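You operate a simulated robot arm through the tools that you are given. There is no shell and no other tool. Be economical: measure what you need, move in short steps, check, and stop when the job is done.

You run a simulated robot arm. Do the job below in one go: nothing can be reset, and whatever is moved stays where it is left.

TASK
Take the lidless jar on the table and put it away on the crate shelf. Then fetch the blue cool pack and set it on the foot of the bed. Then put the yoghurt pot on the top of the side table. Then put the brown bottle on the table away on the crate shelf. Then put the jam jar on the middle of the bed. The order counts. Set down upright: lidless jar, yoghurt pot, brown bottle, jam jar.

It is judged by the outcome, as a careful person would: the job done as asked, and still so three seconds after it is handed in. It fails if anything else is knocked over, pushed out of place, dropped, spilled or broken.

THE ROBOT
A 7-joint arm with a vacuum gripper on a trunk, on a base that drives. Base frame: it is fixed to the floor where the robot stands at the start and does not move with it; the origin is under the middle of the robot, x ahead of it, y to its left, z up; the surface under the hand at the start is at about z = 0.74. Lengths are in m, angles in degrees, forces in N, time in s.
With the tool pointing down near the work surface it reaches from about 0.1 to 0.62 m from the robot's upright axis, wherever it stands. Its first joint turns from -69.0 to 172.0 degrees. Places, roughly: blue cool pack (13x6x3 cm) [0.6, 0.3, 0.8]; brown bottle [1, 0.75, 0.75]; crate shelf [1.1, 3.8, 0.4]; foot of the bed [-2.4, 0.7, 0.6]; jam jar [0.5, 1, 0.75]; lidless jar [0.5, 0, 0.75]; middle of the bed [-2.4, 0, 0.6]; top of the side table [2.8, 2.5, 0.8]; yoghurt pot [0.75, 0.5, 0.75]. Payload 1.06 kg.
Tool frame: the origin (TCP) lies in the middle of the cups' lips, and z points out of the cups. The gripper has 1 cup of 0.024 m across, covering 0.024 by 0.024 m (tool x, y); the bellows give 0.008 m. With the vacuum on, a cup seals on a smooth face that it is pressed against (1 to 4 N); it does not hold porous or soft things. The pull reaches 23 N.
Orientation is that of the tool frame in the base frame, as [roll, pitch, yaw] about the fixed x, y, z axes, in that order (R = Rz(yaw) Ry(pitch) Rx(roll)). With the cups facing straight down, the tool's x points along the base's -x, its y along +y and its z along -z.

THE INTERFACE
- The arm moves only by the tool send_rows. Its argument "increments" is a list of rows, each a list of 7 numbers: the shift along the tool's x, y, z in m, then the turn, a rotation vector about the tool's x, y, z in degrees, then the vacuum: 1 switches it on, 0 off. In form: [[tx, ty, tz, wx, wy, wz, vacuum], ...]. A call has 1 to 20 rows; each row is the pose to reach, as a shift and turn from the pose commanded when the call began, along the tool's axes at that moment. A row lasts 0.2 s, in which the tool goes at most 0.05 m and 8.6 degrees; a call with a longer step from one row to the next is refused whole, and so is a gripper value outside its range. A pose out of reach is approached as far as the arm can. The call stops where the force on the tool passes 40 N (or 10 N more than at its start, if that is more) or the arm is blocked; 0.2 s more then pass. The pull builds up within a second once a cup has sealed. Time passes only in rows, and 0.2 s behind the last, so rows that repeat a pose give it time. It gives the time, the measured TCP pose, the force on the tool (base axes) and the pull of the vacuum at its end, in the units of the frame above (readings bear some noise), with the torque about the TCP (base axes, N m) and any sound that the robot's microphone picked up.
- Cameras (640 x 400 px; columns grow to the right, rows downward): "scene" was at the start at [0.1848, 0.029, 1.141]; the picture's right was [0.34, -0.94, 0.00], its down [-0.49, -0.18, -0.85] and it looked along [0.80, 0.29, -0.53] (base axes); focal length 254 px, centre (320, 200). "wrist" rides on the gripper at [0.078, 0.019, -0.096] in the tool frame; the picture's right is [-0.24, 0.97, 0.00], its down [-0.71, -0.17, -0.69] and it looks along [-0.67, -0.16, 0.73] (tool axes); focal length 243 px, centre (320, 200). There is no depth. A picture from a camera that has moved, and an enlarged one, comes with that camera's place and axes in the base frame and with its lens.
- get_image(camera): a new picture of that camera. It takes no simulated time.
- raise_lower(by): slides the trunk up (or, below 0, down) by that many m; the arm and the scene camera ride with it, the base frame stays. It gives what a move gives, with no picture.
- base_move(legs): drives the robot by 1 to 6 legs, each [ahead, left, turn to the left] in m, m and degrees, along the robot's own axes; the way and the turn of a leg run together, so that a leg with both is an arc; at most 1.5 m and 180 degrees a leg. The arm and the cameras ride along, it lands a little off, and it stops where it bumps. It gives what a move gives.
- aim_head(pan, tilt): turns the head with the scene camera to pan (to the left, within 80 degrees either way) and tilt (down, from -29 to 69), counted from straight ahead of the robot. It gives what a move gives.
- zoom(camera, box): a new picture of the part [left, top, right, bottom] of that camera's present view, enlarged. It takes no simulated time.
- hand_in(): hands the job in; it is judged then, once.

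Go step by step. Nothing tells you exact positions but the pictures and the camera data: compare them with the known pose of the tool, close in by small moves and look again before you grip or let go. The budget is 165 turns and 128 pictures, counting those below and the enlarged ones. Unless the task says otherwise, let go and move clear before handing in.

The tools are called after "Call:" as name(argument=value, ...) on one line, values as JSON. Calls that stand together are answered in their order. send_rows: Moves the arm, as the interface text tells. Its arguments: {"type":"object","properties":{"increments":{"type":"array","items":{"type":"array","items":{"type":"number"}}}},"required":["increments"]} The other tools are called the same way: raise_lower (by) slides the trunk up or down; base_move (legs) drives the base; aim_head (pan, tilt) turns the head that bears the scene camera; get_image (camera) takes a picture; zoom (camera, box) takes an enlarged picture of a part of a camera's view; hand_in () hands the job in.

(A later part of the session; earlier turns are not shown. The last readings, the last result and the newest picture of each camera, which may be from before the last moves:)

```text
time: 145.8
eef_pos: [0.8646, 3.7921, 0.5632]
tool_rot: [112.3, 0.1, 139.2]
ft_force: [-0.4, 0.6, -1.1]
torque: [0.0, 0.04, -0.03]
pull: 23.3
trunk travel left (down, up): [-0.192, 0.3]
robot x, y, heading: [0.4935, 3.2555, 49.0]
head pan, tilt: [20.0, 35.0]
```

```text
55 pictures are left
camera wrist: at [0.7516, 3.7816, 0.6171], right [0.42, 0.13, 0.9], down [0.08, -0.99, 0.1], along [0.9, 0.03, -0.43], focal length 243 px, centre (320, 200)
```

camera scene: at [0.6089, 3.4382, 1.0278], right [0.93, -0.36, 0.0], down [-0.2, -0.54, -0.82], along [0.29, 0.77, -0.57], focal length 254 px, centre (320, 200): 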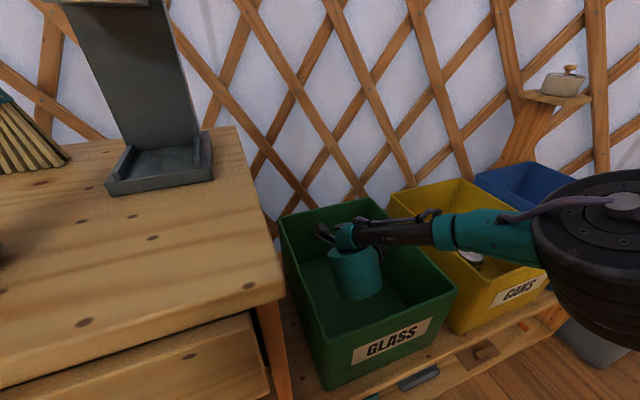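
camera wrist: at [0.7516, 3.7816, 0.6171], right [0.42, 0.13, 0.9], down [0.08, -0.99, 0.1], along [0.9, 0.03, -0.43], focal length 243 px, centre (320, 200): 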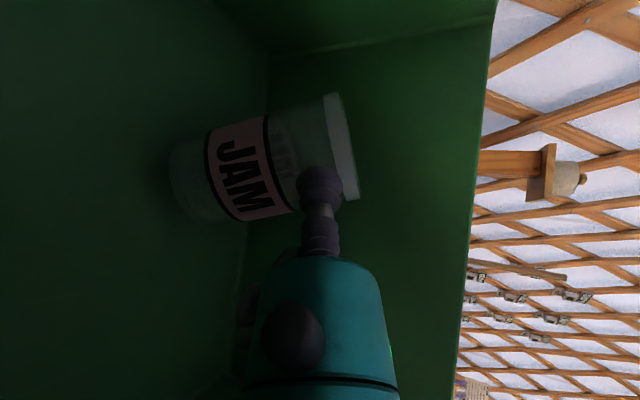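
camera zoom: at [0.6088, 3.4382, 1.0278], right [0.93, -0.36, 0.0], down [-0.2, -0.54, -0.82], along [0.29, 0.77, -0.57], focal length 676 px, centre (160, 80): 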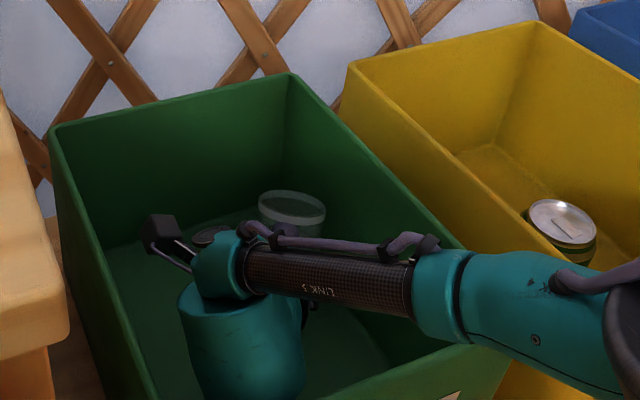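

Clear so far. I shift 3 cm toward the back wall and rotate further toward upright.

Call:
send_rows(increments=[[0.01, 0.0042, 0.0105, 0, 0, 0, 1], [0.0197, 0.0085, 0.021, 0, 0, 0, 1], [0.0197, 0.0085, 0.021, -3, 0, 0, 1], [0.0197, 0.0085, 0.021, -6, 0, 0, 1], [0.0197, 0.0085, 0.021, -9, 0, 0, 1]])

Call:
zoom(camera="scene", box=[260, 170, 500, 320])

```text
time: 147.1
eef_pos: [0.8644, 3.8197, 0.5621]
tool_rot: [103.3, 0.0, 139.1]
ft_force: [-0.5, -1.4, -2.4]
torque: [0.0, 0.03, 0.01]
pull: 22.9
trunk travel left (down, up): [-0.192, 0.3]
robot x, y, heading: [0.496, 3.2606, 49.1]
head pan, tilt: [20.0, 35.0]
```

```text
2.67 times, centred on (380, 245) of scene
camera zoom: at [0.6089, 3.4382, 1.0278], right [0.93, -0.36, 0.0], down [-0.2, -0.54, -0.82], along [0.29, 0.77, -0.57], focal length 676 px, centre (160, 80)
```

zoom: 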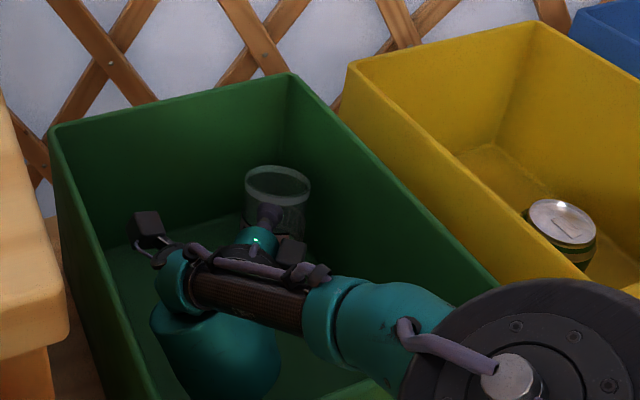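

Only 13° from upright now. I lower gently to contact.

Call:
send_rows(increments=[[0, -0.0058, 0.0013, 0, 0, 0, 1], [0, -0.0117, 0.0027, 0, 0, 0, 1], [0, -0.0117, 0.0027, 0, 0, 0, 1]])

Call:
send_rows(increments=[[0, -0.002, 0.0005, 0, 0, 0, 1], [0, -0.0039, 0.0009, 0, 0, 0, 1], [0, -0.0039, 0.0009, 0, 0, 0, 1]])

```text
time: 147.8
eef_pos: [0.8649, 3.8193, 0.5504]
tool_rot: [103.2, 0.0, 139.2]
ft_force: [-0.6, -2.3, 4.2]
torque: [0.07, -0.01, 0.01]
pull: 22.7
trunk travel left (down, up): [-0.192, 0.3]
robot x, y, heading: [0.4961, 3.2615, 49.1]
head pan, tilt: [20.0, 35.0]
```

```text
time: 148.7
eef_pos: [0.8646, 3.8189, 0.5456]
tool_rot: [103.4, 0.1, 139.3]
ft_force: [-1.4, -1.4, 4.9]
torque: [0.08, -0.03, 0.02]
pull: 23.2
trunk travel left (down, up): [-0.192, 0.3]
robot x, y, heading: [0.4904, 3.2633, 48.9]
head pan, tilt: [20.0, 35.0]
```

Contact with light force. I relieve the bellows slightly, release, and back away slowly.

Call:
send_rows(increments=[[0, -0.0007, -0.0029, 0, 0, 0, 1], [0, -0.0009, -0.0039, 0, 0, 0, 1], [0, -0.0009, -0.0039, 0, 0, 0, 0], [0, -0.0009, -0.0039, 0, 0, 0, 0], [0, -0.0009, -0.0039, 0, 0, 0, 0], [0, -0.0009, -0.0039, 0, 0, 0, 0], [0, -0.0014, -0.006, 0.5, 0, 0, 0], [0, -0.0018, -0.008, 1, 0, 0, 0], [0, -0.0023, -0.01, 1.5, 0, 0, 0], [0, -0.0028, -0.012, 2, 0, 0, 0], [0, -0.0033, -0.014, 2.5, 0, 0, 0], [0, -0.0037, -0.016, 3, 0, 0, 0]])

Call:
get_image(camera="wrist")

Call:
zoom(camera="scene", box=[260, 170, 500, 320])

```text
time: 151.2
eef_pos: [0.854, 3.8073, 0.5467]
tool_rot: [106.4, 0.0, 139.2]
ft_force: [-0.9, -0.6, -0.8]
torque: [-0.02, 0.0, -0.03]
pull: 0.1
trunk travel left (down, up): [-0.192, 0.3]
robot x, y, heading: [0.4952, 3.2623, 48.9]
head pan, tilt: [20.0, 35.0]
```

```text
53 pictures are left
camera wrist: at [0.7376, 3.7934, 0.592], right [0.36, 0.05, 0.93], down [0.07, -1.0, 0.03], along [0.93, 0.06, -0.36], focal length 243 px, centre (320, 200)
```

wrist: 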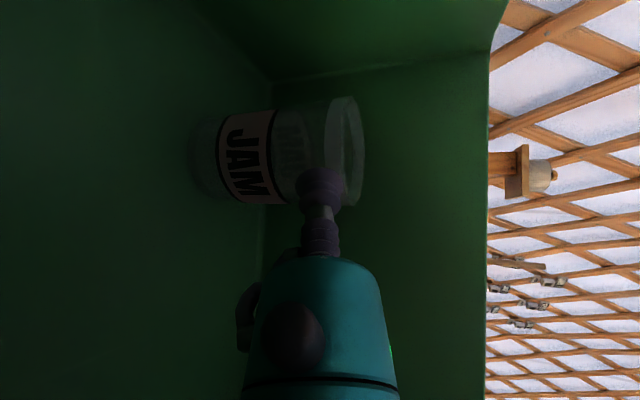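

```text
2.67 times, centred on (380, 245) of scene
camera zoom: at [0.6088, 3.4381, 1.0278], right [0.93, -0.36, 0.0], down [-0.2, -0.54, -0.82], along [0.29, 0.77, -0.57], focal length 676 px, centre (160, 80)
```

zoom: 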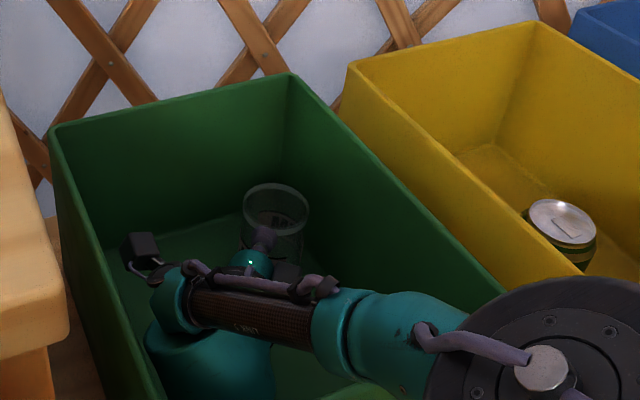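

The jar stands practically upright now. I back off further, then raise out.

Call:
send_rows(increments=[[0, -0.0008, -0.0029, 1, 0, 0, 0], [0, -0.0017, -0.0058, 2, 0, 0, 0], [0, -0.0025, -0.0086, 4, 0, 0, 0], [0, -0.0034, -0.0115, 6, 0, 0, 0], [0, -0.0042, -0.0144, 9, 0, 0, 0], [0, -0.0042, -0.0144, 14, 0, 0, 0]])

Call:
get_image(camera="wrist")

Call:
zoom(camera="scene", box=[260, 170, 500, 320])

```text
time: 152.7
eef_pos: [0.8436, 3.7958, 0.5471]
tool_rot: [120.4, -0.1, 139.2]
ft_force: [0.0, -0.6, -0.8]
torque: [0.01, 0.0, 0.0]
pull: 0.1
trunk travel left (down, up): [-0.192, 0.3]
robot x, y, heading: [0.4954, 3.2598, 48.8]
head pan, tilt: [20.0, 35.0]
```

```text
51 pictures are left
camera wrist: at [0.7364, 3.7927, 0.6112], right [0.5, 0.22, 0.84], down [0.09, -0.98, 0.2], along [0.86, -0.02, -0.51], focal length 243 px, centre (320, 200)
```

wrist: 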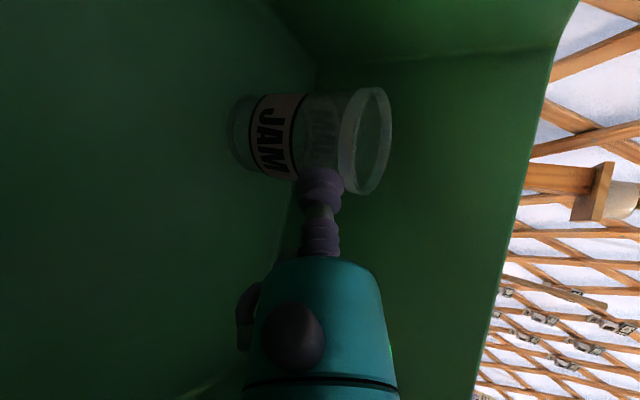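

```text
2.67 times, centred on (380, 245) of scene
camera zoom: at [0.6088, 3.4381, 1.0278], right [0.93, -0.36, 0.0], down [-0.2, -0.54, -0.82], along [0.29, 0.77, -0.57], focal length 676 px, centre (160, 80)
```

zoom: 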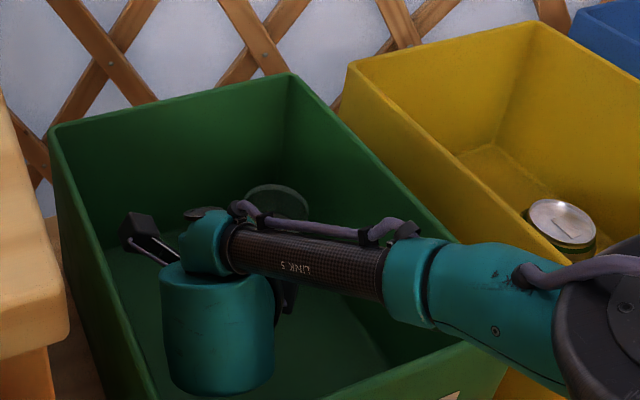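

Upright. I clear the cup backward and up.

Call:
send_rows(increments=[[0, -0.005, -0.0086, 3, 0, 0, 0], [0, -0.0101, -0.0172, 6, 0, 0, 0], [0, 0.0244, -0.0374, 8, 0, 0, 0], [0, 0.059, -0.0576, 8, 0, 0, 0], [0, 0.0933, -0.0779, 8, 0, 0, 0]])

Call:
raise_lower(by=0.25)

Call:
base_move(legs=[[-0.45, -0.2, 0]])

Call:
zoom(camera="scene", box=[220, 130, 460, 280])

```text
time: 153.8
eef_pos: [0.8304, 3.7823, 0.6655]
tool_rot: [128.3, 0.1, 139.3]
ft_force: [0.2, 0.1, 0.3]
torque: [0.0, -0.01, 0.05]
pull: 0.0
trunk travel left (down, up): [-0.192, 0.3]
robot x, y, heading: [0.494, 3.2624, 49.2]
head pan, tilt: [20.0, 35.0]
```

```text
time: 156.4
eef_pos: [0.8312, 3.7812, 0.9154]
tool_rot: [128.4, 0.1, 139.2]
ft_force: [-0.2, -0.9, -0.1]
torque: [0.01, -0.04, 0.03]
pull: 0.0
trunk travel left (down, up): [-0.442, 0.05]
robot x, y, heading: [0.4944, 3.2628, 48.9]
head pan, tilt: [20.0, 35.0]
```

```text
time: 159.3
eef_pos: [0.6913, 3.3119, 0.9159]
tool_rot: [128.3, 0.0, 138.7]
ft_force: [-0.4, -0.2, -1.1]
torque: [-0.03, -0.03, -0.05]
pull: 0.2
trunk travel left (down, up): [-0.442, 0.05]
robot x, y, heading: [0.3532, 2.7925, 48.4]
head pan, tilt: [20.0, 35.0]
```

```text
2.67 times, centred on (340, 205) of scene
camera zoom: at [0.4146, 2.9124, 1.2893], right [0.93, -0.36, 0.0], down [-0.21, -0.53, -0.82], along [0.3, 0.76, -0.57], focal length 676 px, centre (267, 187)
```

zoom: 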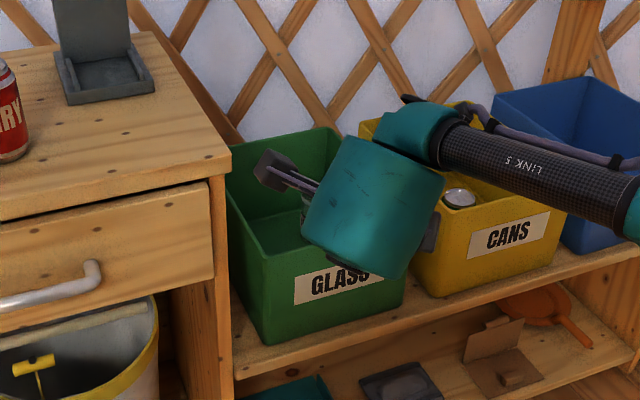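

The jar stands upright in the GLASS crate. Next is the cool pack at about (0.60, 0.29), long side along y. I turn the tool vertical and drive back to the table.

Call:
send_rows(increments=[[0, -0.009, -0.011, 7.4, 0, 0, 0], [0, -0.018, -0.022, 14.8, 0, 0, 0], [0, -0.027, -0.034, 22.2, 0, 0, 0], [0, -0.036, -0.045, 29.6, 0, 0, 0], [0, -0.045, -0.056, 37, 0, 0, 0], [0, -0.054, -0.067, 44.4, 0, 0, 0], [0, -0.0616, -0.0788, 51.8, 0, 0, 0]])

Call:
base_move(legs=[[0, 0, -48.4], [-0.85, 0, 0], [0, -1.25, 0], [0, -1.26, 0]])

```text
time: 160.9
eef_pos: [0.6262, 3.2366, 0.9177]
tool_rot: [-179.7, -0.1, 138.8]
ft_force: [-0.4, -0.9, -0.1]
torque: [0.04, 0.02, 0.01]
pull: 0.0
trunk travel left (down, up): [-0.442, 0.05]
robot x, y, heading: [0.3516, 2.7962, 48.6]
head pan, tilt: [20.0, 35.0]
```

```text
time: 189.1
eef_pos: [0.0074, 0.4061, 0.9184]
tool_rot: [-179.9, 0.0, 89.7]
ft_force: [-0.6, -0.4, 0.3]
torque: [-0.03, 0.02, -0.01]
pull: 0.1
trunk travel left (down, up): [-0.442, 0.05]
robot x, y, heading: [-0.5073, 0.3252, -0.6]
head pan, tilt: [20.0, 35.0]
```

Call:
base_move(legs=[[0.53, -0.1, 0]])

Call:
aim_head(pan=30, tilt=40)

Call:
get_image(camera="scene")

Call:
get_image(camera="wrist")

```text
time: 192.2
eef_pos: [0.5452, 0.2978, 0.9183]
tool_rot: [-179.8, 0.0, 89.1]
ft_force: [0.3, 0.3, 0.2]
torque: [0.04, 0.0, 0.03]
pull: 0.2
trunk travel left (down, up): [-0.442, 0.05]
robot x, y, heading: [0.0275, 0.2213, -1.1]
head pan, tilt: [20.0, 35.0]
```

```text
time: 193.0
eef_pos: [0.5453, 0.2957, 0.9169]
tool_rot: [-179.8, 0.1, 89.1]
ft_force: [-0.2, 0.0, -0.2]
torque: [0.01, -0.04, -0.01]
pull: 0.1
trunk travel left (down, up): [-0.442, 0.05]
robot x, y, heading: [0.0318, 0.218, -0.9]
head pan, tilt: [30.0, 40.0]
```

```text
48 pictures are left
camera scene: at [0.1532, 0.2586, 1.2818], right [0.48, -0.87, 0.0], down [-0.56, -0.31, -0.77], along [0.67, 0.37, -0.64], focal length 254 px, centre (320, 200)
```

scene: 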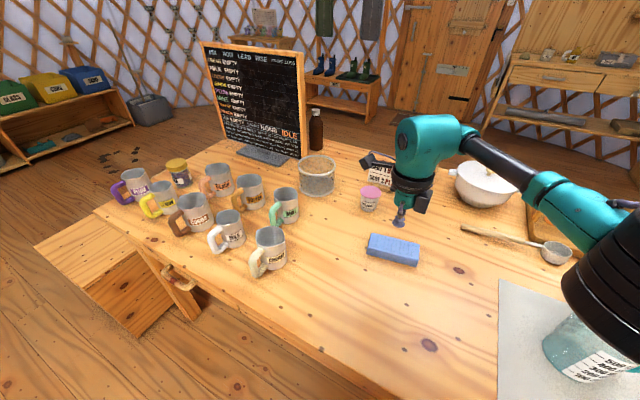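

```text
47 pictures are left
camera wrist: at [0.5656, 0.3752, 1.0133], right [0.97, -0.25, 0.0], down [-0.18, -0.71, 0.69], along [-0.17, -0.66, -0.73], focal length 243 px, centre (320, 200)
```

wrist: 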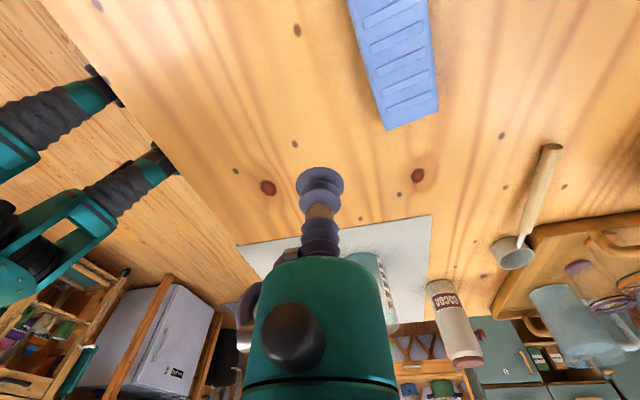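

Call:
zoom(camera="wrist", box=[310, 0, 470, 140])

Call:
zoom(camera="scene", box=[340, 170, 460, 280])

```text
2.86 times, centred on (390, 70) of wrist
camera zoom: at [0.5656, 0.3752, 1.0133], right [0.97, -0.25, 0.0], down [-0.18, -0.71, 0.69], along [-0.17, -0.66, -0.73], focal length 693 px, centre (120, 571)
```

zoom: 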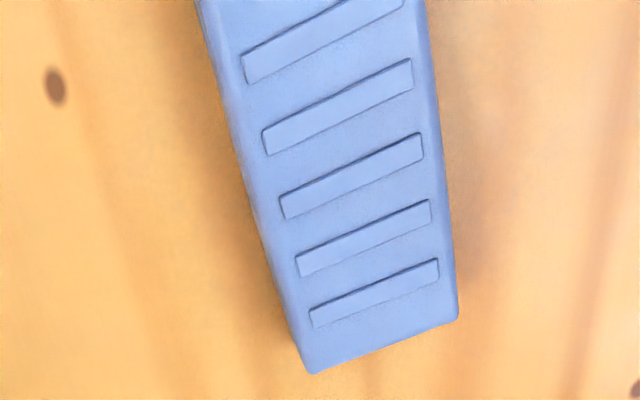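

```text
3.64 times, centred on (400, 225) of scene
camera zoom: at [0.1532, 0.2586, 1.2818], right [0.48, -0.87, 0.0], down [-0.56, -0.31, -0.77], along [0.67, 0.37, -0.64], focal length 922 px, centre (29, 109)
```

zoom: 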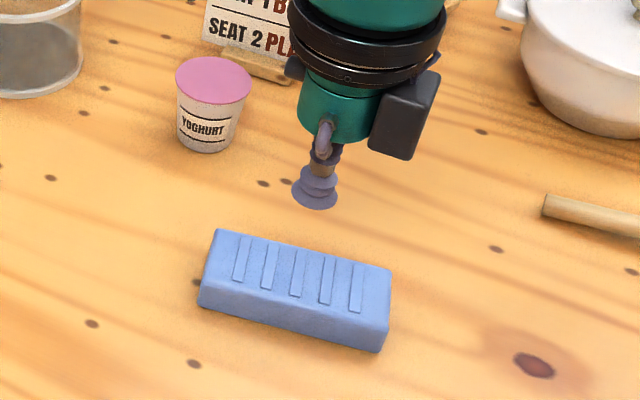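

Five low ribs run across the pack's top. I move over its middle (≈0.616, 0.297) and try a seal there.

Call:
raise_lower(by=-0.11)

Call:
send_rows(increments=[[0, 0.035, 0, 0, 0, 0, 0], [0, 0.07, 0, 0, 0, 0, 0], [0, 0.07, 0.015, 0, 0, 0, 0]])

Call:
get_image(camera="wrist")

```text
time: 194.4
eef_pos: [0.5463, 0.2968, 0.8087]
tool_rot: [-179.9, -0.1, 89.0]
ft_force: [0.1, 0.5, 0.2]
torque: [-0.01, 0.01, -0.01]
pull: 0.1
trunk travel left (down, up): [-0.332, 0.16]
robot x, y, heading: [0.03, 0.2197, -0.8]
head pan, tilt: [30.0, 40.0]
```

```text
time: 195.2
eef_pos: [0.6091, 0.2944, 0.8014]
tool_rot: [-179.9, 0.0, 89.3]
ft_force: [-0.5, -0.4, 0.2]
torque: [-0.03, 0.03, -0.01]
pull: 0.2
out of reach, approached as far as the arm can: row 2, 3
trunk travel left (down, up): [-0.332, 0.16]
robot x, y, heading: [0.0307, 0.2207, -0.9]
head pan, tilt: [30.0, 40.0]
```

```text
44 pictures are left
camera wrist: at [0.6304, 0.3729, 0.8964], right [0.97, -0.25, 0.0], down [-0.18, -0.71, 0.68], along [-0.17, -0.66, -0.73], focal length 243 px, centre (320, 200)
```

wrist: 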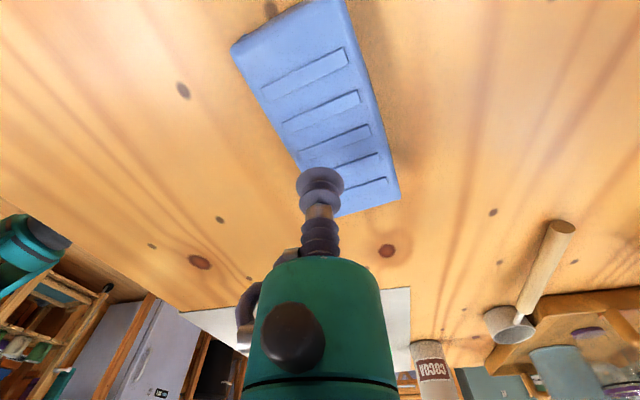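

Call:
base_move(legs=[[0.03, 0.01, 0]])

Call:
send_rows(increments=[[0, -0.016, 0.01, 0, 0, 0, 1], [0, -0.016, 0.02, 0, 0, 0, 1], [0, -0.016, 0.027, 0, 0, 0, 1], [0, -0.016, 0.03, 0, 0, 0, 1], [0, -0.016, 0.03, 0, 0, 0, 1], [0, -0.016, 0.03, 0, 0, 0, 1]])

```text
time: 196.0
eef_pos: [0.6407, 0.3038, 0.8008]
tool_rot: [-179.9, 0.0, 88.9]
ft_force: [0.1, 0.7, -0.2]
torque: [-0.01, 0.01, 0.02]
pull: 0.0
trunk travel left (down, up): [-0.332, 0.16]
robot x, y, heading: [0.0587, 0.2296, -1.1]
head pan, tilt: [30.0, 40.0]
```

```text
time: 197.4
eef_pos: [0.6238, 0.306, 0.771]
tool_rot: [-179.9, 0.1, 88.9]
ft_force: [1.8, 0.5, 3.2]
torque: [0.0, -0.02, -0.03]
pull: 22.8
trunk travel left (down, up): [-0.332, 0.16]
robot x, y, heading: [0.0549, 0.2278, -0.9]
head pan, tilt: [30.0, 40.0]
```

It seals fully even over the ribs. I lift and check.

Call:
send_rows(increments=[[0, 0, -0.01, 0, 0, 0, 1], [0, 0, -0.04, 0, 0, 0, 1], [0, 0, -0.08, 0, 0, 0, 1]])

Call:
raise_lower(by=0.08)

Call:
base_move(legs=[[-0.5, 0, 0]])

Call:
aim_head(pan=80, tilt=25)

Call:
get_image(camera="scene")

```text
time: 198.2
eef_pos: [0.6228, 0.3029, 0.8511]
tool_rot: [-179.7, -0.1, 88.9]
ft_force: [1.0, -0.2, -1.5]
torque: [0.03, 0.0, 0.01]
pull: 22.9
trunk travel left (down, up): [-0.332, 0.16]
robot x, y, heading: [0.0566, 0.2294, -1.0]
head pan, tilt: [30.0, 40.0]
```

```text
time: 199.4
eef_pos: [0.6236, 0.3045, 0.9293]
tool_rot: [-179.8, -0.1, 89.0]
ft_force: [0.7, -0.9, -1.4]
torque: [0.01, -0.02, -0.01]
pull: 23.3
trunk travel left (down, up): [-0.412, 0.08]
robot x, y, heading: [0.0606, 0.2283, -1.0]
head pan, tilt: [30.0, 40.0]
```

```text
time: 202.3
eef_pos: [0.1314, 0.3108, 0.9308]
tool_rot: [-179.8, 0.1, 88.8]
ft_force: [0.3, 0.7, -1.9]
torque: [-0.02, 0.0, 0.02]
pull: 23.3
trunk travel left (down, up): [-0.412, 0.08]
robot x, y, heading: [-0.437, 0.2397, -1.2]
head pan, tilt: [30.0, 40.0]
```

```text
time: 203.5
eef_pos: [0.132, 0.3115, 0.9311]
tool_rot: [-179.8, 0.0, 88.7]
ft_force: [0.2, 0.4, -1.6]
torque: [-0.02, 0.0, -0.01]
pull: 23.3
trunk travel left (down, up): [-0.412, 0.08]
robot x, y, heading: [-0.4325, 0.2389, -1.3]
head pan, tilt: [80.0, 25.0]
```

```text
43 pictures are left
camera scene: at [-0.349, 0.3266, 1.2695], right [0.98, -0.2, 0.0], down [-0.08, -0.41, -0.91], along [0.18, 0.89, -0.42], focal length 254 px, centre (320, 200)
```

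scene: 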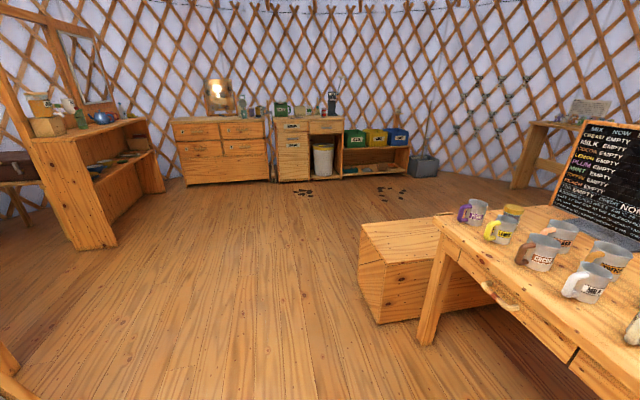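

The pack is held. I turn left to face the bed side and look.

Call:
base_move(legs=[[0, 0, 90]])

Call:
get_image(camera="scene")

```text
time: 207.7
eef_pos: [-0.4882, 0.8074, 0.9296]
tool_rot: [-179.9, 0.0, 177.0]
ft_force: [0.0, -0.2, -1.6]
torque: [-0.02, 0.02, -0.01]
pull: 23.2
trunk travel left (down, up): [-0.412, 0.08]
robot x, y, heading: [-0.4366, 0.2383, 87.0]
head pan, tilt: [80.0, 25.0]
```

```text
42 pictures are left
camera scene: at [-0.5214, 0.3272, 1.2695], right [0.23, 0.97, 0.0], down [0.41, -0.1, -0.91], along [-0.88, 0.21, -0.42], focal length 254 px, centre (320, 200)
```

scene: 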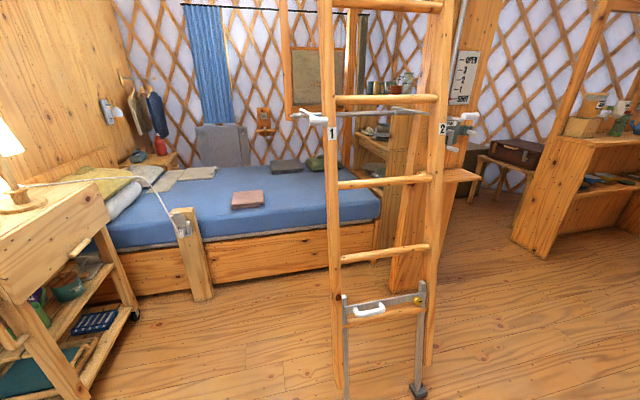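

The bed's foot lies behind a ladder that leans over its front; a post with a cord stands to the left. I approach between them, facing the bed.

Call:
base_move(legs=[[0, 0, 93], [0.72, 0.1, 0]])

Call:
aim_head(pan=-30, tilt=35)

Call:
get_image(camera="scene")

```text
time: 215.6
eef_pos: [-1.7304, 0.0737, 0.9301]
tool_rot: [-180.0, 0.0, -91.3]
ft_force: [0.2, 0.5, -1.7]
torque: [-0.02, 0.0, 0.0]
pull: 23.2
trunk travel left (down, up): [-0.412, 0.08]
robot x, y, heading: [-1.1633, 0.1437, 178.8]
head pan, tilt: [80.0, 25.0]
```

```text
time: 217.5
eef_pos: [-1.7297, 0.0735, 0.93]
tool_rot: [-179.9, 0.0, -91.2]
ft_force: [-0.5, -0.2, -2.7]
torque: [-0.02, -0.01, -0.01]
pull: 22.9
trunk travel left (down, up): [-0.412, 0.08]
robot x, y, heading: [-1.1618, 0.146, 178.7]
head pan, tilt: [-30.0, 35.0]
```

```text
41 pictures are left
camera scene: at [-1.3087, 0.1911, 1.2538], right [0.52, 0.85, 0.0], down [0.49, -0.3, -0.82], along [-0.7, 0.43, -0.57], focal length 254 px, centre (320, 200)
```

scene: 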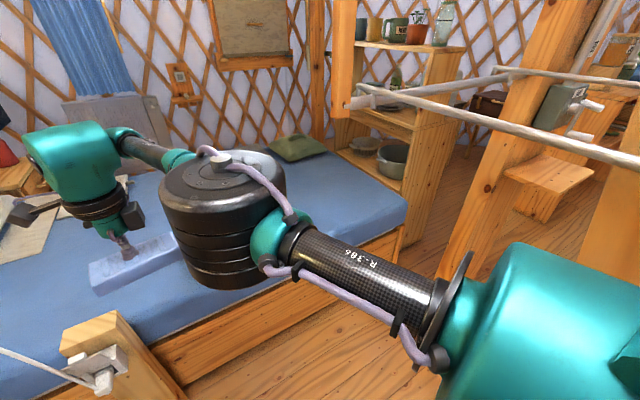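

The target spot on the foot, about (-2.0, 0.65), is free. I lower the arm a bit to pass under the ladder's rod and turn right.

Call:
raise_lower(by=-0.17)

Call:
base_move(legs=[[0, 0, -38]])

Call:
raise_lower(by=-0.06)

Call:
aim_head(pan=25, tilt=40)

Call:
get_image(camera="scene")

```text
time: 219.4
eef_pos: [-1.7297, 0.0728, 0.7609]
tool_rot: [-179.9, 0.1, -91.4]
ft_force: [-0.4, 1.1, -2.3]
torque: [-0.03, -0.02, 0.02]
pull: 22.9
trunk travel left (down, up): [-0.242, 0.25]
robot x, y, heading: [-1.163, 0.1452, 178.4]
head pan, tilt: [-30.0, 35.0]
```

```text
time: 221.7
eef_pos: [-1.6481, 0.4477, 0.7611]
tool_rot: [-179.9, -0.1, -130.6]
ft_force: [1.0, -0.3, -1.7]
torque: [-0.01, 0.02, 0.01]
pull: 23.2
trunk travel left (down, up): [-0.242, 0.25]
robot x, y, heading: [-1.1652, 0.147, 139.6]
head pan, tilt: [-30.0, 35.0]
```

```text
time: 222.7
eef_pos: [-1.6482, 0.4477, 0.7014]
tool_rot: [-179.9, 0.0, -130.5]
ft_force: [-0.7, 0.2, -1.9]
torque: [0.01, 0.0, -0.03]
pull: 23.4
trunk travel left (down, up): [-0.182, 0.31]
robot x, y, heading: [-1.1609, 0.1438, 139.5]
head pan, tilt: [-30.0, 35.0]
```

```text
time: 223.9
eef_pos: [-1.6467, 0.4471, 0.7003]
tool_rot: [-179.8, 0.0, -130.5]
ft_force: [-0.2, 0.1, -1.8]
torque: [0.03, 0.02, -0.01]
pull: 23.4
trunk travel left (down, up): [-0.182, 0.31]
robot x, y, heading: [-1.1666, 0.1437, 139.4]
head pan, tilt: [25.0, 40.0]
```

```text
40 pictures are left
camera scene: at [-1.3473, 0.2524, 1.0093], right [0.27, 0.96, 0.0], down [0.62, -0.17, -0.77], along [-0.74, 0.21, -0.64], focal length 254 px, centre (320, 200)
```

scene: 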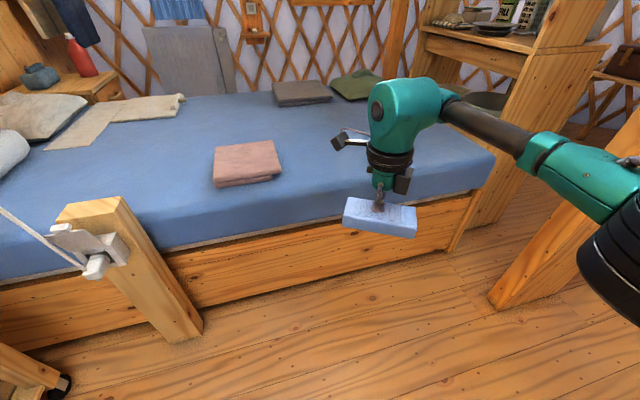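

I move in beside the bed, staying clear of the ladder rail, and turn slightly to the right.

Call:
base_move(legs=[[0.36, 0.17, 0], [0, 0, -8]])

Call:
get_image(camera="scene")

```text
time: 227.0
eef_pos: [-1.9896, 0.6211, 0.701]
tool_rot: [-179.8, 0.0, -138.3]
ft_force: [0.5, -0.2, -2.1]
torque: [0.01, 0.03, 0.05]
pull: 23.4
trunk travel left (down, up): [-0.182, 0.31]
robot x, y, heading: [-1.548, 0.2571, 131.8]
head pan, tilt: [25.0, 40.0]
```

```text
39 pictures are left
camera scene: at [-1.7181, 0.3877, 1.0093], right [0.4, 0.92, 0.0], down [0.59, -0.25, -0.77], along [-0.7, 0.3, -0.64], focal length 254 px, centre (320, 200)
```

scene: 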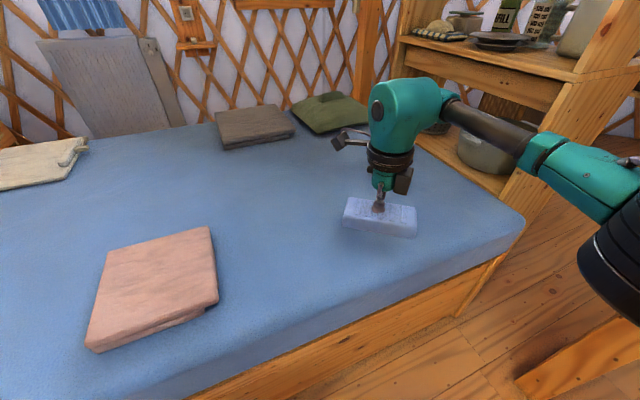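

The pack hangs above a free part of the foot of the bed. I lower it until it touches.

Call:
send_rows(increments=[[0, 0.03, 0.03, 0, 0, 0, 1], [0, 0.03, 0.06, 0, 0, 0, 1], [0, 0.03, 0.09, 0, 0, 0, 1], [0, 0.03, 0.1, 0, 0, 0, 1]])

Call:
zoom(camera="scene", box=[320, 130, 480, 270])

```text
time: 228.0
eef_pos: [-2.0076, 0.644, 0.599]
tool_rot: [-180.0, 0.0, -138.2]
ft_force: [0.7, 0.3, -2.1]
torque: [-0.01, 0.0, -0.02]
pull: 23.0
trunk travel left (down, up): [-0.182, 0.31]
robot x, y, heading: [-1.5504, 0.2573, 131.8]
head pan, tilt: [25.0, 40.0]
```

```text
2.86 times, centred on (400, 200) of scene
camera zoom: at [-1.7181, 0.3877, 1.0093], right [0.4, 0.92, 0.0], down [0.59, -0.25, -0.77], along [-0.7, 0.3, -0.64], focal length 724 px, centre (91, 200)
```

zoom: 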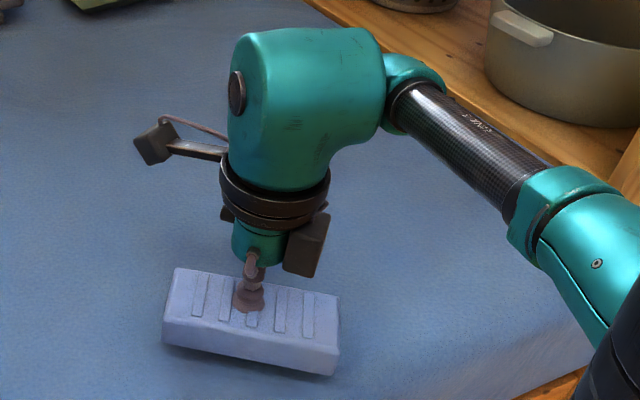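

Call:
send_rows(increments=[[0, 0, 0.008, 0, 0, 0, 1], [0, 0, 0.016, 0, 0, 0, 1], [0, 0, 0.016, 0, 0, 0, 1]])

Call:
send_rows(increments=[[0, 0, 0.006, 0, 0, 0, 1], [0, 0, 0.012, 0, 0, 0, 1], [0, 0, 0.012, 0, 0, 0, 1]])

```text
time: 228.8
eef_pos: [-2.0077, 0.6431, 0.5856]
tool_rot: [-179.9, 0.0, -138.2]
ft_force: [-0.5, -0.8, -0.8]
torque: [-0.01, 0.01, -0.01]
pull: 23.0
trunk travel left (down, up): [-0.182, 0.31]
robot x, y, heading: [-1.5519, 0.2583, 132.0]
head pan, tilt: [25.0, 40.0]
```

```text
time: 229.6
eef_pos: [-2.0092, 0.6449, 0.5729]
tool_rot: [179.9, 0.0, -138.3]
ft_force: [-5.4, 2.1, 21.2]
torque: [-0.04, -0.06, -0.19]
pull: 23.1
trunk travel left (down, up): [-0.182, 0.31]
robot x, y, heading: [-1.5505, 0.2576, 131.6]
head pan, tilt: [25.0, 40.0]
```

Touchdown. I ease up, release, and lift clear.

Call:
send_rows(increments=[[0, 0, -0.006, 0, 0, 0, 1], [0, 0, -0.006, 0, 0, 0, 0], [0, 0, -0.006, 0, 0, 0, 0], [0, 0, -0.006, 0, 0, 0, 0], [0, 0, -0.006, 0, 0, 0, 0], [0, 0, -0.03, 0, 0, 0, 0], [0, 0, -0.08, 0, 0, 0, 0], [0, 0, -0.12, 0, 0, 0, 0]])

Call:
get_image(camera="scene")

```text
time: 231.4
eef_pos: [-2.0066, 0.6424, 0.6936]
tool_rot: [-179.8, 0.0, -138.3]
ft_force: [-0.5, 0.4, -0.5]
torque: [0.0, -0.02, -0.02]
pull: 0.1
trunk travel left (down, up): [-0.182, 0.31]
robot x, y, heading: [-1.5528, 0.2561, 131.7]
head pan, tilt: [25.0, 40.0]
```

```text
37 pictures are left
camera scene: at [-1.7179, 0.3876, 1.0093], right [0.4, 0.92, 0.0], down [0.59, -0.25, -0.77], along [-0.7, 0.3, -0.64], focal length 254 px, centre (320, 200)
```

scene: 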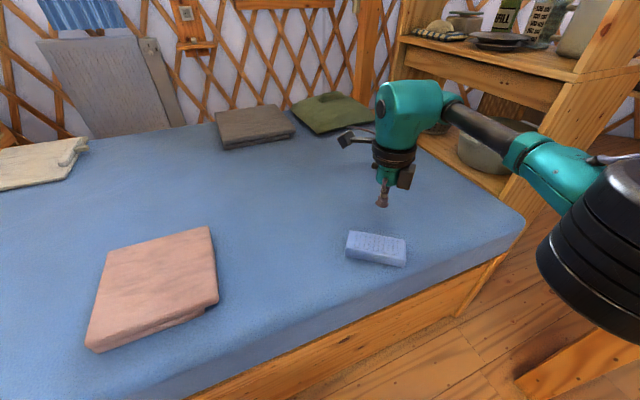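

The cool pack lies on the foot of the bed at (-2.0, 0.64). Next is the yoghurt pot at about (0.75, 0.413), lid z ≈ 0.81. I back out and drive to the table's near side.

Call:
base_move(legs=[[-0.335, -0.217, 0], [-0.4, -0.448, 0], [0, 0, -131.5], [0.1, 0.27, 0]])

Call:
raise_lower(by=0.2)

Call:
base_move(legs=[[0.5, 0, 0]])

```text
time: 234.3
eef_pos: [-1.6215, 0.5372, 0.6907]
tool_rot: [-179.6, 0.2, -137.8]
ft_force: [0.5, -0.3, -0.6]
torque: [0.01, 0.04, -0.04]
pull: 0.1
trunk travel left (down, up): [-0.182, 0.31]
robot x, y, heading: [-1.1681, 0.1565, 131.6]
head pan, tilt: [25.0, 40.0]
stopped in leg 2: the robot was blocked; the commanded pose is now the measured one
```

```text
time: 236.5
eef_pos: [-1.6216, 0.5404, 0.9533]
tool_rot: [173.2, 0.0, -137.9]
ft_force: [0.8, 0.1, -0.6]
torque: [-0.05, 0.0, 0.01]
pull: 0.0
trunk travel left (down, up): [-0.382, 0.11]
robot x, y, heading: [-1.1663, 0.1536, 131.9]
head pan, tilt: [25.0, 40.0]
```

```text
time: 237.9
eef_pos: [-1.6476, 0.5763, 0.9825]
tool_rot: [171.7, 2.1, -137.8]
ft_force: [-1.2, -0.4, -1.1]
torque: [-0.01, 0.02, 0.0]
pull: 0.0
trunk travel left (down, up): [-0.382, 0.11]
robot x, y, heading: [-1.2263, 0.2251, 130.8]
head pan, tilt: [25.0, 40.0]
stopped in leg 1: the robot was blocked; the commanded pose is now the measured one
```

The robot was blocked — likely the arm touched the ladder. I look before moving anything.

Call:
aim_head(pan=-10, tilt=20)

Call:
get_image(camera="scene")

Call:
get_image(camera="wrist")

```text
time: 238.9
eef_pos: [-1.6477, 0.5762, 0.9832]
tool_rot: [171.6, 2.0, -137.8]
ft_force: [0.3, 0.7, -0.2]
torque: [-0.01, 0.04, 0.01]
pull: 0.1
trunk travel left (down, up): [-0.382, 0.11]
robot x, y, heading: [-1.2302, 0.23, 131.4]
head pan, tilt: [-10.0, 20.0]
```

```text
36 pictures are left
camera scene: at [-1.2877, 0.3299, 1.2505], right [0.86, 0.52, -0.01], down [0.14, -0.26, -0.95], along [-0.5, 0.82, -0.3], focal length 254 px, centre (320, 200)
```

scene: 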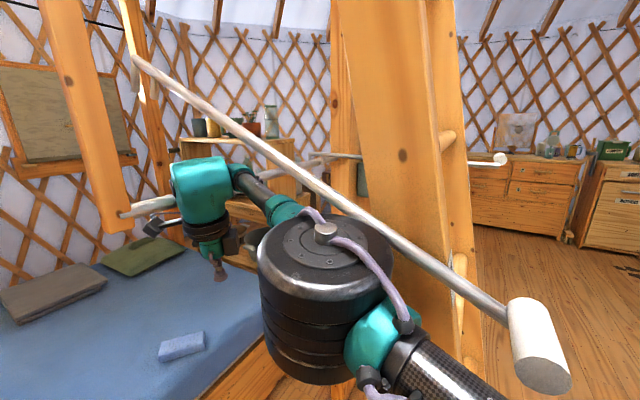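

```text
35 pictures are left
camera wrist: at [-1.7118, 0.5253, 1.0769], right [-0.48, 0.87, 0.15], down [0.69, 0.26, 0.68], along [0.55, 0.42, -0.72], focal length 243 px, centre (320, 200)
```

wrist: 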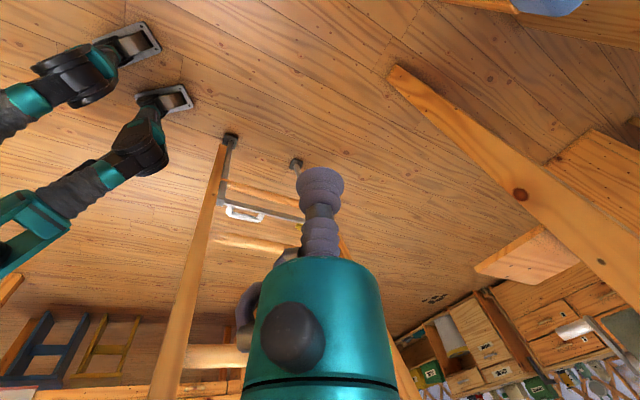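

The arm's elbow touched the ladder rail because I reversed before turning. I undo: lower the trunk again, move back the few centimetres, then check.

Call:
raise_lower(by=-0.2)

Call:
base_move(legs=[[-0.07, -0.01, 0]])

Call:
get_image(camera="scene")

```text
time: 240.0
eef_pos: [-1.6594, 0.5979, 0.9843]
tool_rot: [162.6, 2.1, -144.7]
ft_force: [-0.3, -0.5, -0.3]
torque: [0.0, -0.03, 0.02]
pull: 0.0
trunk travel left (down, up): [-0.3, 0.192]
robot x, y, heading: [-1.2244, 0.2096, 130.7]
head pan, tilt: [-10.0, 20.0]
stopped: the arm was blocked; the commanded pose is now the measured one
```

```text
time: 240.7
eef_pos: [-1.6586, 0.5964, 0.9851]
tool_rot: [163.1, 1.9, -144.8]
ft_force: [0.2, -0.1, -0.5]
torque: [-0.02, -0.02, -0.01]
pull: 0.0
trunk travel left (down, up): [-0.3, 0.192]
robot x, y, heading: [-1.2148, 0.2032, 130.9]
head pan, tilt: [-10.0, 20.0]
stopped in leg 1: the robot was blocked; the commanded pose is now the measured one
```

```text
34 pictures are left
camera scene: at [-1.315, 0.3337, 1.1643], right [0.86, 0.51, 0.0], down [0.16, -0.27, -0.95], along [-0.48, 0.82, -0.32], focal length 254 px, centre (320, 200)
```

scene: 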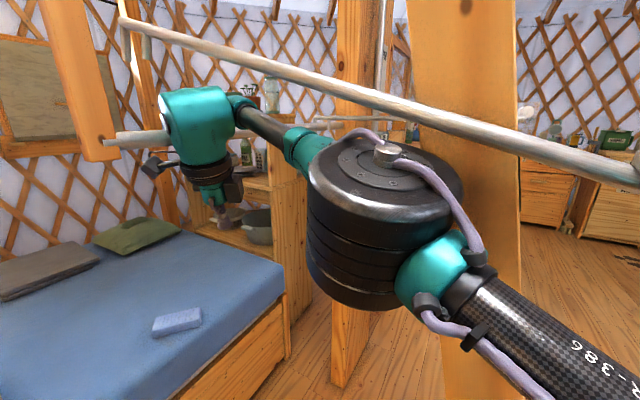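

Call:
zoom(camera="scene", box=[80, 60, 320, 230])

Call:
get_image(camera="wrist")

```text
2.35 times, centred on (200, 145) of scene
camera zoom: at [-1.315, 0.3337, 1.1643], right [0.86, 0.51, 0.0], down [0.16, -0.27, -0.95], along [-0.48, 0.82, -0.32], focal length 596 px, centre (602, 329)
```

zoom: 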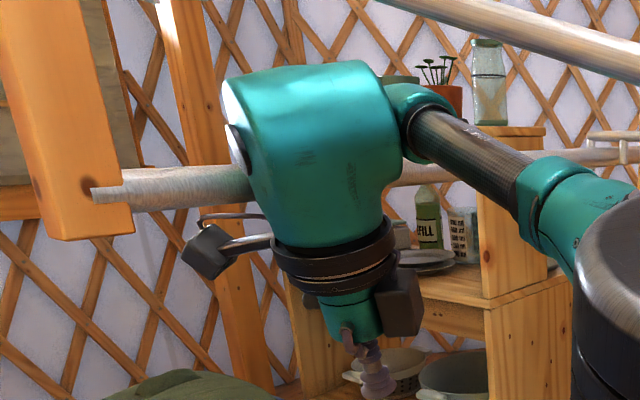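

```text
32 pictures are left
camera wrist: at [-1.7195, 0.5418, 1.079], right [-0.35, 0.89, 0.29], down [0.77, 0.1, 0.63], along [0.53, 0.45, -0.72], focal length 243 px, centre (320, 200)
```

wrist: 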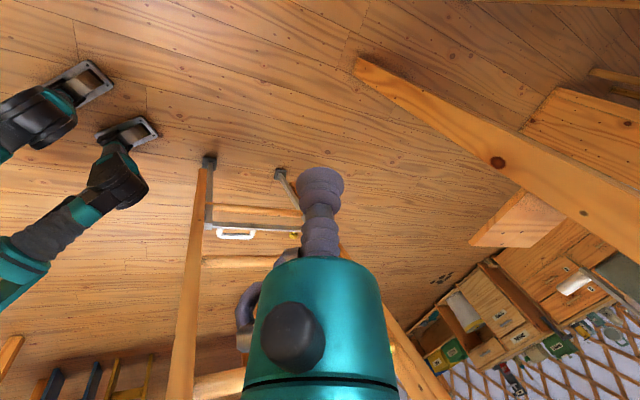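

The wrist is caught beside a rung of the hanging ladder. I undo the moves in exact reverse order: up 8 cm, back 6 cm, then down.

Call:
raise_lower(by=0.08)

Call:
base_move(legs=[[-0.05, -0.01, 0]])

Call:
zoom(camera="scene", box=[80, 60, 480, 310])

```text
time: 241.3
eef_pos: [-1.6502, 0.5986, 0.9956]
tool_rot: [166.9, 3.3, -142.9]
ft_force: [190.0, -38.7, 4.5]
torque: [4.95, 25.44, 5.78]
pull: 0.0
trunk travel left (down, up): [-0.328, 0.164]
robot x, y, heading: [-1.2143, 0.2067, 130.4]
head pan, tilt: [-10.0, 20.0]
stopped: the force on the tool passed its limit at 405 N (the readings are from after the stop); the commanded pose is now the measured one
```

```text
time: 242.0
eef_pos: [-1.6504, 0.5986, 0.9956]
tool_rot: [167.1, 3.6, -142.9]
ft_force: [91.7, -24.3, -4.8]
torque: [3.31, 12.13, 2.86]
pull: 0.1
trunk travel left (down, up): [-0.328, 0.164]
robot x, y, heading: [-1.2085, 0.2065, 130.1]
head pan, tilt: [-10.0, 20.0]
stopped in leg 1: the robot was blocked; the commanded pose is now the measured one
```

```text
1.60 times, centred on (280, 185) of scene
camera zoom: at [-1.3107, 0.3467, 1.1893], right [0.86, 0.51, 0.0], down [0.16, -0.29, -0.94], along [-0.48, 0.81, -0.33], focal length 406 px, centre (384, 224)
```

zoom: 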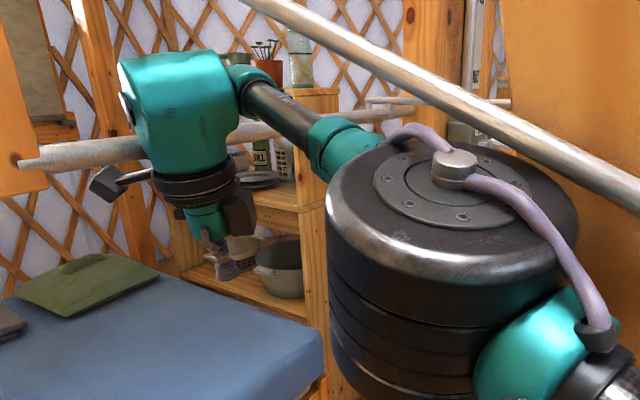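

The wrist is squeezed between the rung and the rail at the elbow. I shift the base a few cm toward −y, which should free both.

Call:
base_move(legs=[[-0.038, 0.032, 0]])

```text
time: 242.9
eef_pos: [-1.6501, 0.5654, 0.9894]
tool_rot: [167.8, 3.3, -143.5]
ft_force: [-0.2, 0.4, 0.1]
torque: [0.01, 0.03, 0.01]
pull: 0.0
trunk travel left (down, up): [-0.328, 0.164]
robot x, y, heading: [-1.2104, 0.1564, 130.2]
head pan, tilt: [-10.0, 20.0]
```

Free of force. I ease 3 cm toward +x and then lower.

Call:
base_move(legs=[[-0.027, -0.012, 0]])

Call:
raise_lower(by=-0.05)

```text
time: 243.6
eef_pos: [-1.6475, 0.5655, 0.9891]
tool_rot: [167.9, 3.6, -144.0]
ft_force: [-0.5, -0.1, -0.2]
torque: [-0.02, 0.0, -0.02]
pull: 0.0
trunk travel left (down, up): [-0.328, 0.164]
robot x, y, heading: [-1.2104, 0.1519, 130.1]
head pan, tilt: [-10.0, 20.0]
stopped in leg 1: the robot was blocked; the commanded pose is now the measured one
```

```text
time: 244.5
eef_pos: [-1.6473, 0.5655, 0.9342]
tool_rot: [168.1, 4.0, -143.8]
ft_force: [-0.4, -0.3, -0.2]
torque: [0.03, -0.03, -0.01]
pull: 0.1
trunk travel left (down, up): [-0.278, 0.214]
robot x, y, heading: [-1.2086, 0.1555, 130.3]
head pan, tilt: [-10.0, 20.0]
```

Call:
raise_lower(by=-0.2)

Call:
get_image(camera="scene")

```text
time: 246.7
eef_pos: [-1.6539, 0.5644, 0.7374]
tool_rot: [168.0, 3.7, -144.0]
ft_force: [0.3, 0.3, -0.6]
torque: [0.0, -0.01, -0.02]
pull: 0.1
trunk travel left (down, up): [-0.078, 0.414]
robot x, y, heading: [-1.2094, 0.1525, 130.4]
head pan, tilt: [-10.0, 20.0]
```

```text
30 pictures are left
camera scene: at [-1.3684, 0.363, 0.9212], right [0.86, 0.5, 0.0], down [0.17, -0.3, -0.94], along [-0.47, 0.81, -0.34], focal length 254 px, centre (320, 200)
```

scene: 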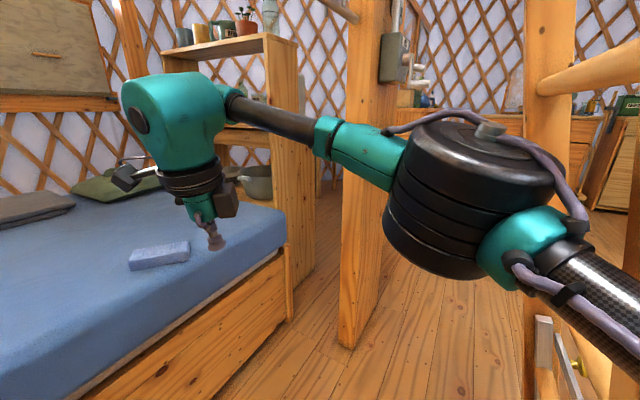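

Clear again. I turn left away from the ladder, then back straight out.

Call:
base_move(legs=[[0, 0, 48]])

Call:
base_move(legs=[[-0.6, 0.05, 0]])

Call:
aim_head(pan=-25, tilt=15)

Call:
get_image(camera="scene")

```text
time: 249.2
eef_pos: [-1.8124, 0.1108, 0.7372]
tool_rot: [168.2, 3.7, -96.8]
ft_force: [0.4, 0.6, 0.6]
torque: [0.0, -0.02, 0.0]
pull: 0.1
trunk travel left (down, up): [-0.078, 0.414]
robot x, y, heading: [-1.2104, 0.158, 177.0]
head pan, tilt: [-10.0, 20.0]
```

```text
time: 252.7
eef_pos: [-1.2141, 0.0303, 0.7374]
tool_rot: [168.1, 3.7, -96.8]
ft_force: [-0.3, 0.2, -1.0]
torque: [-0.02, -0.01, -0.02]
pull: 0.1
trunk travel left (down, up): [-0.078, 0.414]
robot x, y, heading: [-0.6108, 0.0757, 177.4]
head pan, tilt: [-10.0, 20.0]
```

```text
time: 253.4
eef_pos: [-1.2136, 0.0298, 0.7378]
tool_rot: [168.0, 3.6, -96.8]
ft_force: [0.0, -0.1, 0.1]
torque: [-0.02, -0.01, 0.01]
pull: 0.0
trunk travel left (down, up): [-0.078, 0.414]
robot x, y, heading: [-0.6105, 0.0762, 177.1]
head pan, tilt: [-25.0, 15.0]
```

```text
29 pictures are left
camera scene: at [-0.8658, 0.1245, 0.9295], right [0.46, 0.89, 0.0], down [0.23, -0.12, -0.97], along [-0.86, 0.45, -0.26], focal length 254 px, centre (320, 200)
```

scene: 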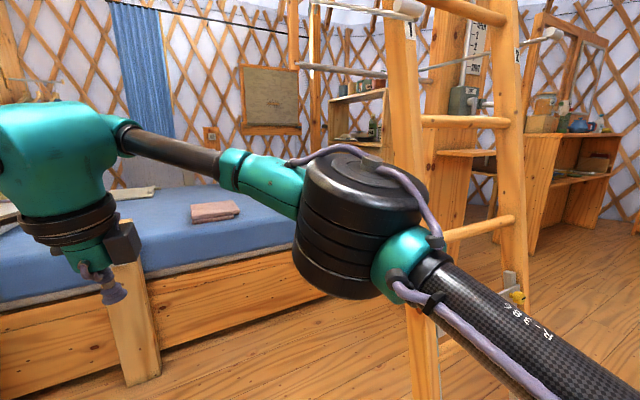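

Everything there stands as before. I straighten the tool, raise, and turn left to face the table.

Call:
send_rows(increments=[[0, 0, 0, 6, 1.8, 0, 0], [0, 0, 0, 12, 3.7, 0, 0]])

Call:
raise_lower(by=0.22)

Call:
base_move(legs=[[0, 0, 180], [0.1, 0.37, 3]])

```text
time: 254.0
eef_pos: [-1.2137, 0.0288, 0.7357]
tool_rot: [-179.8, 0.0, -96.4]
ft_force: [-0.6, -0.1, 0.0]
torque: [0.01, 0.01, -0.03]
pull: 0.1
trunk travel left (down, up): [-0.078, 0.414]
robot x, y, heading: [-0.6141, 0.0743, 177.3]
head pan, tilt: [-25.0, 15.0]
```

```text
time: 256.4
eef_pos: [-1.1933, 0.0278, 1.0085]
tool_rot: [173.9, -0.4, -96.3]
ft_force: [0.8, 1.0, -0.6]
torque: [0.03, 0.0, 0.0]
pull: 0.1
trunk travel left (down, up): [-0.298, 0.194]
robot x, y, heading: [-0.6144, 0.076, 177.4]
head pan, tilt: [-25.0, 15.0]
```

```text
time: 267.4
eef_pos: [0.1027, 0.4823, 1.0078]
tool_rot: [174.0, -0.4, 83.1]
ft_force: [-0.6, -0.2, 0.9]
torque: [0.04, -0.01, 0.0]
pull: 0.0
trunk travel left (down, up): [-0.298, 0.194]
robot x, y, heading: [-0.4806, 0.4469, -3.5]
head pan, tilt: [-25.0, 15.0]
```

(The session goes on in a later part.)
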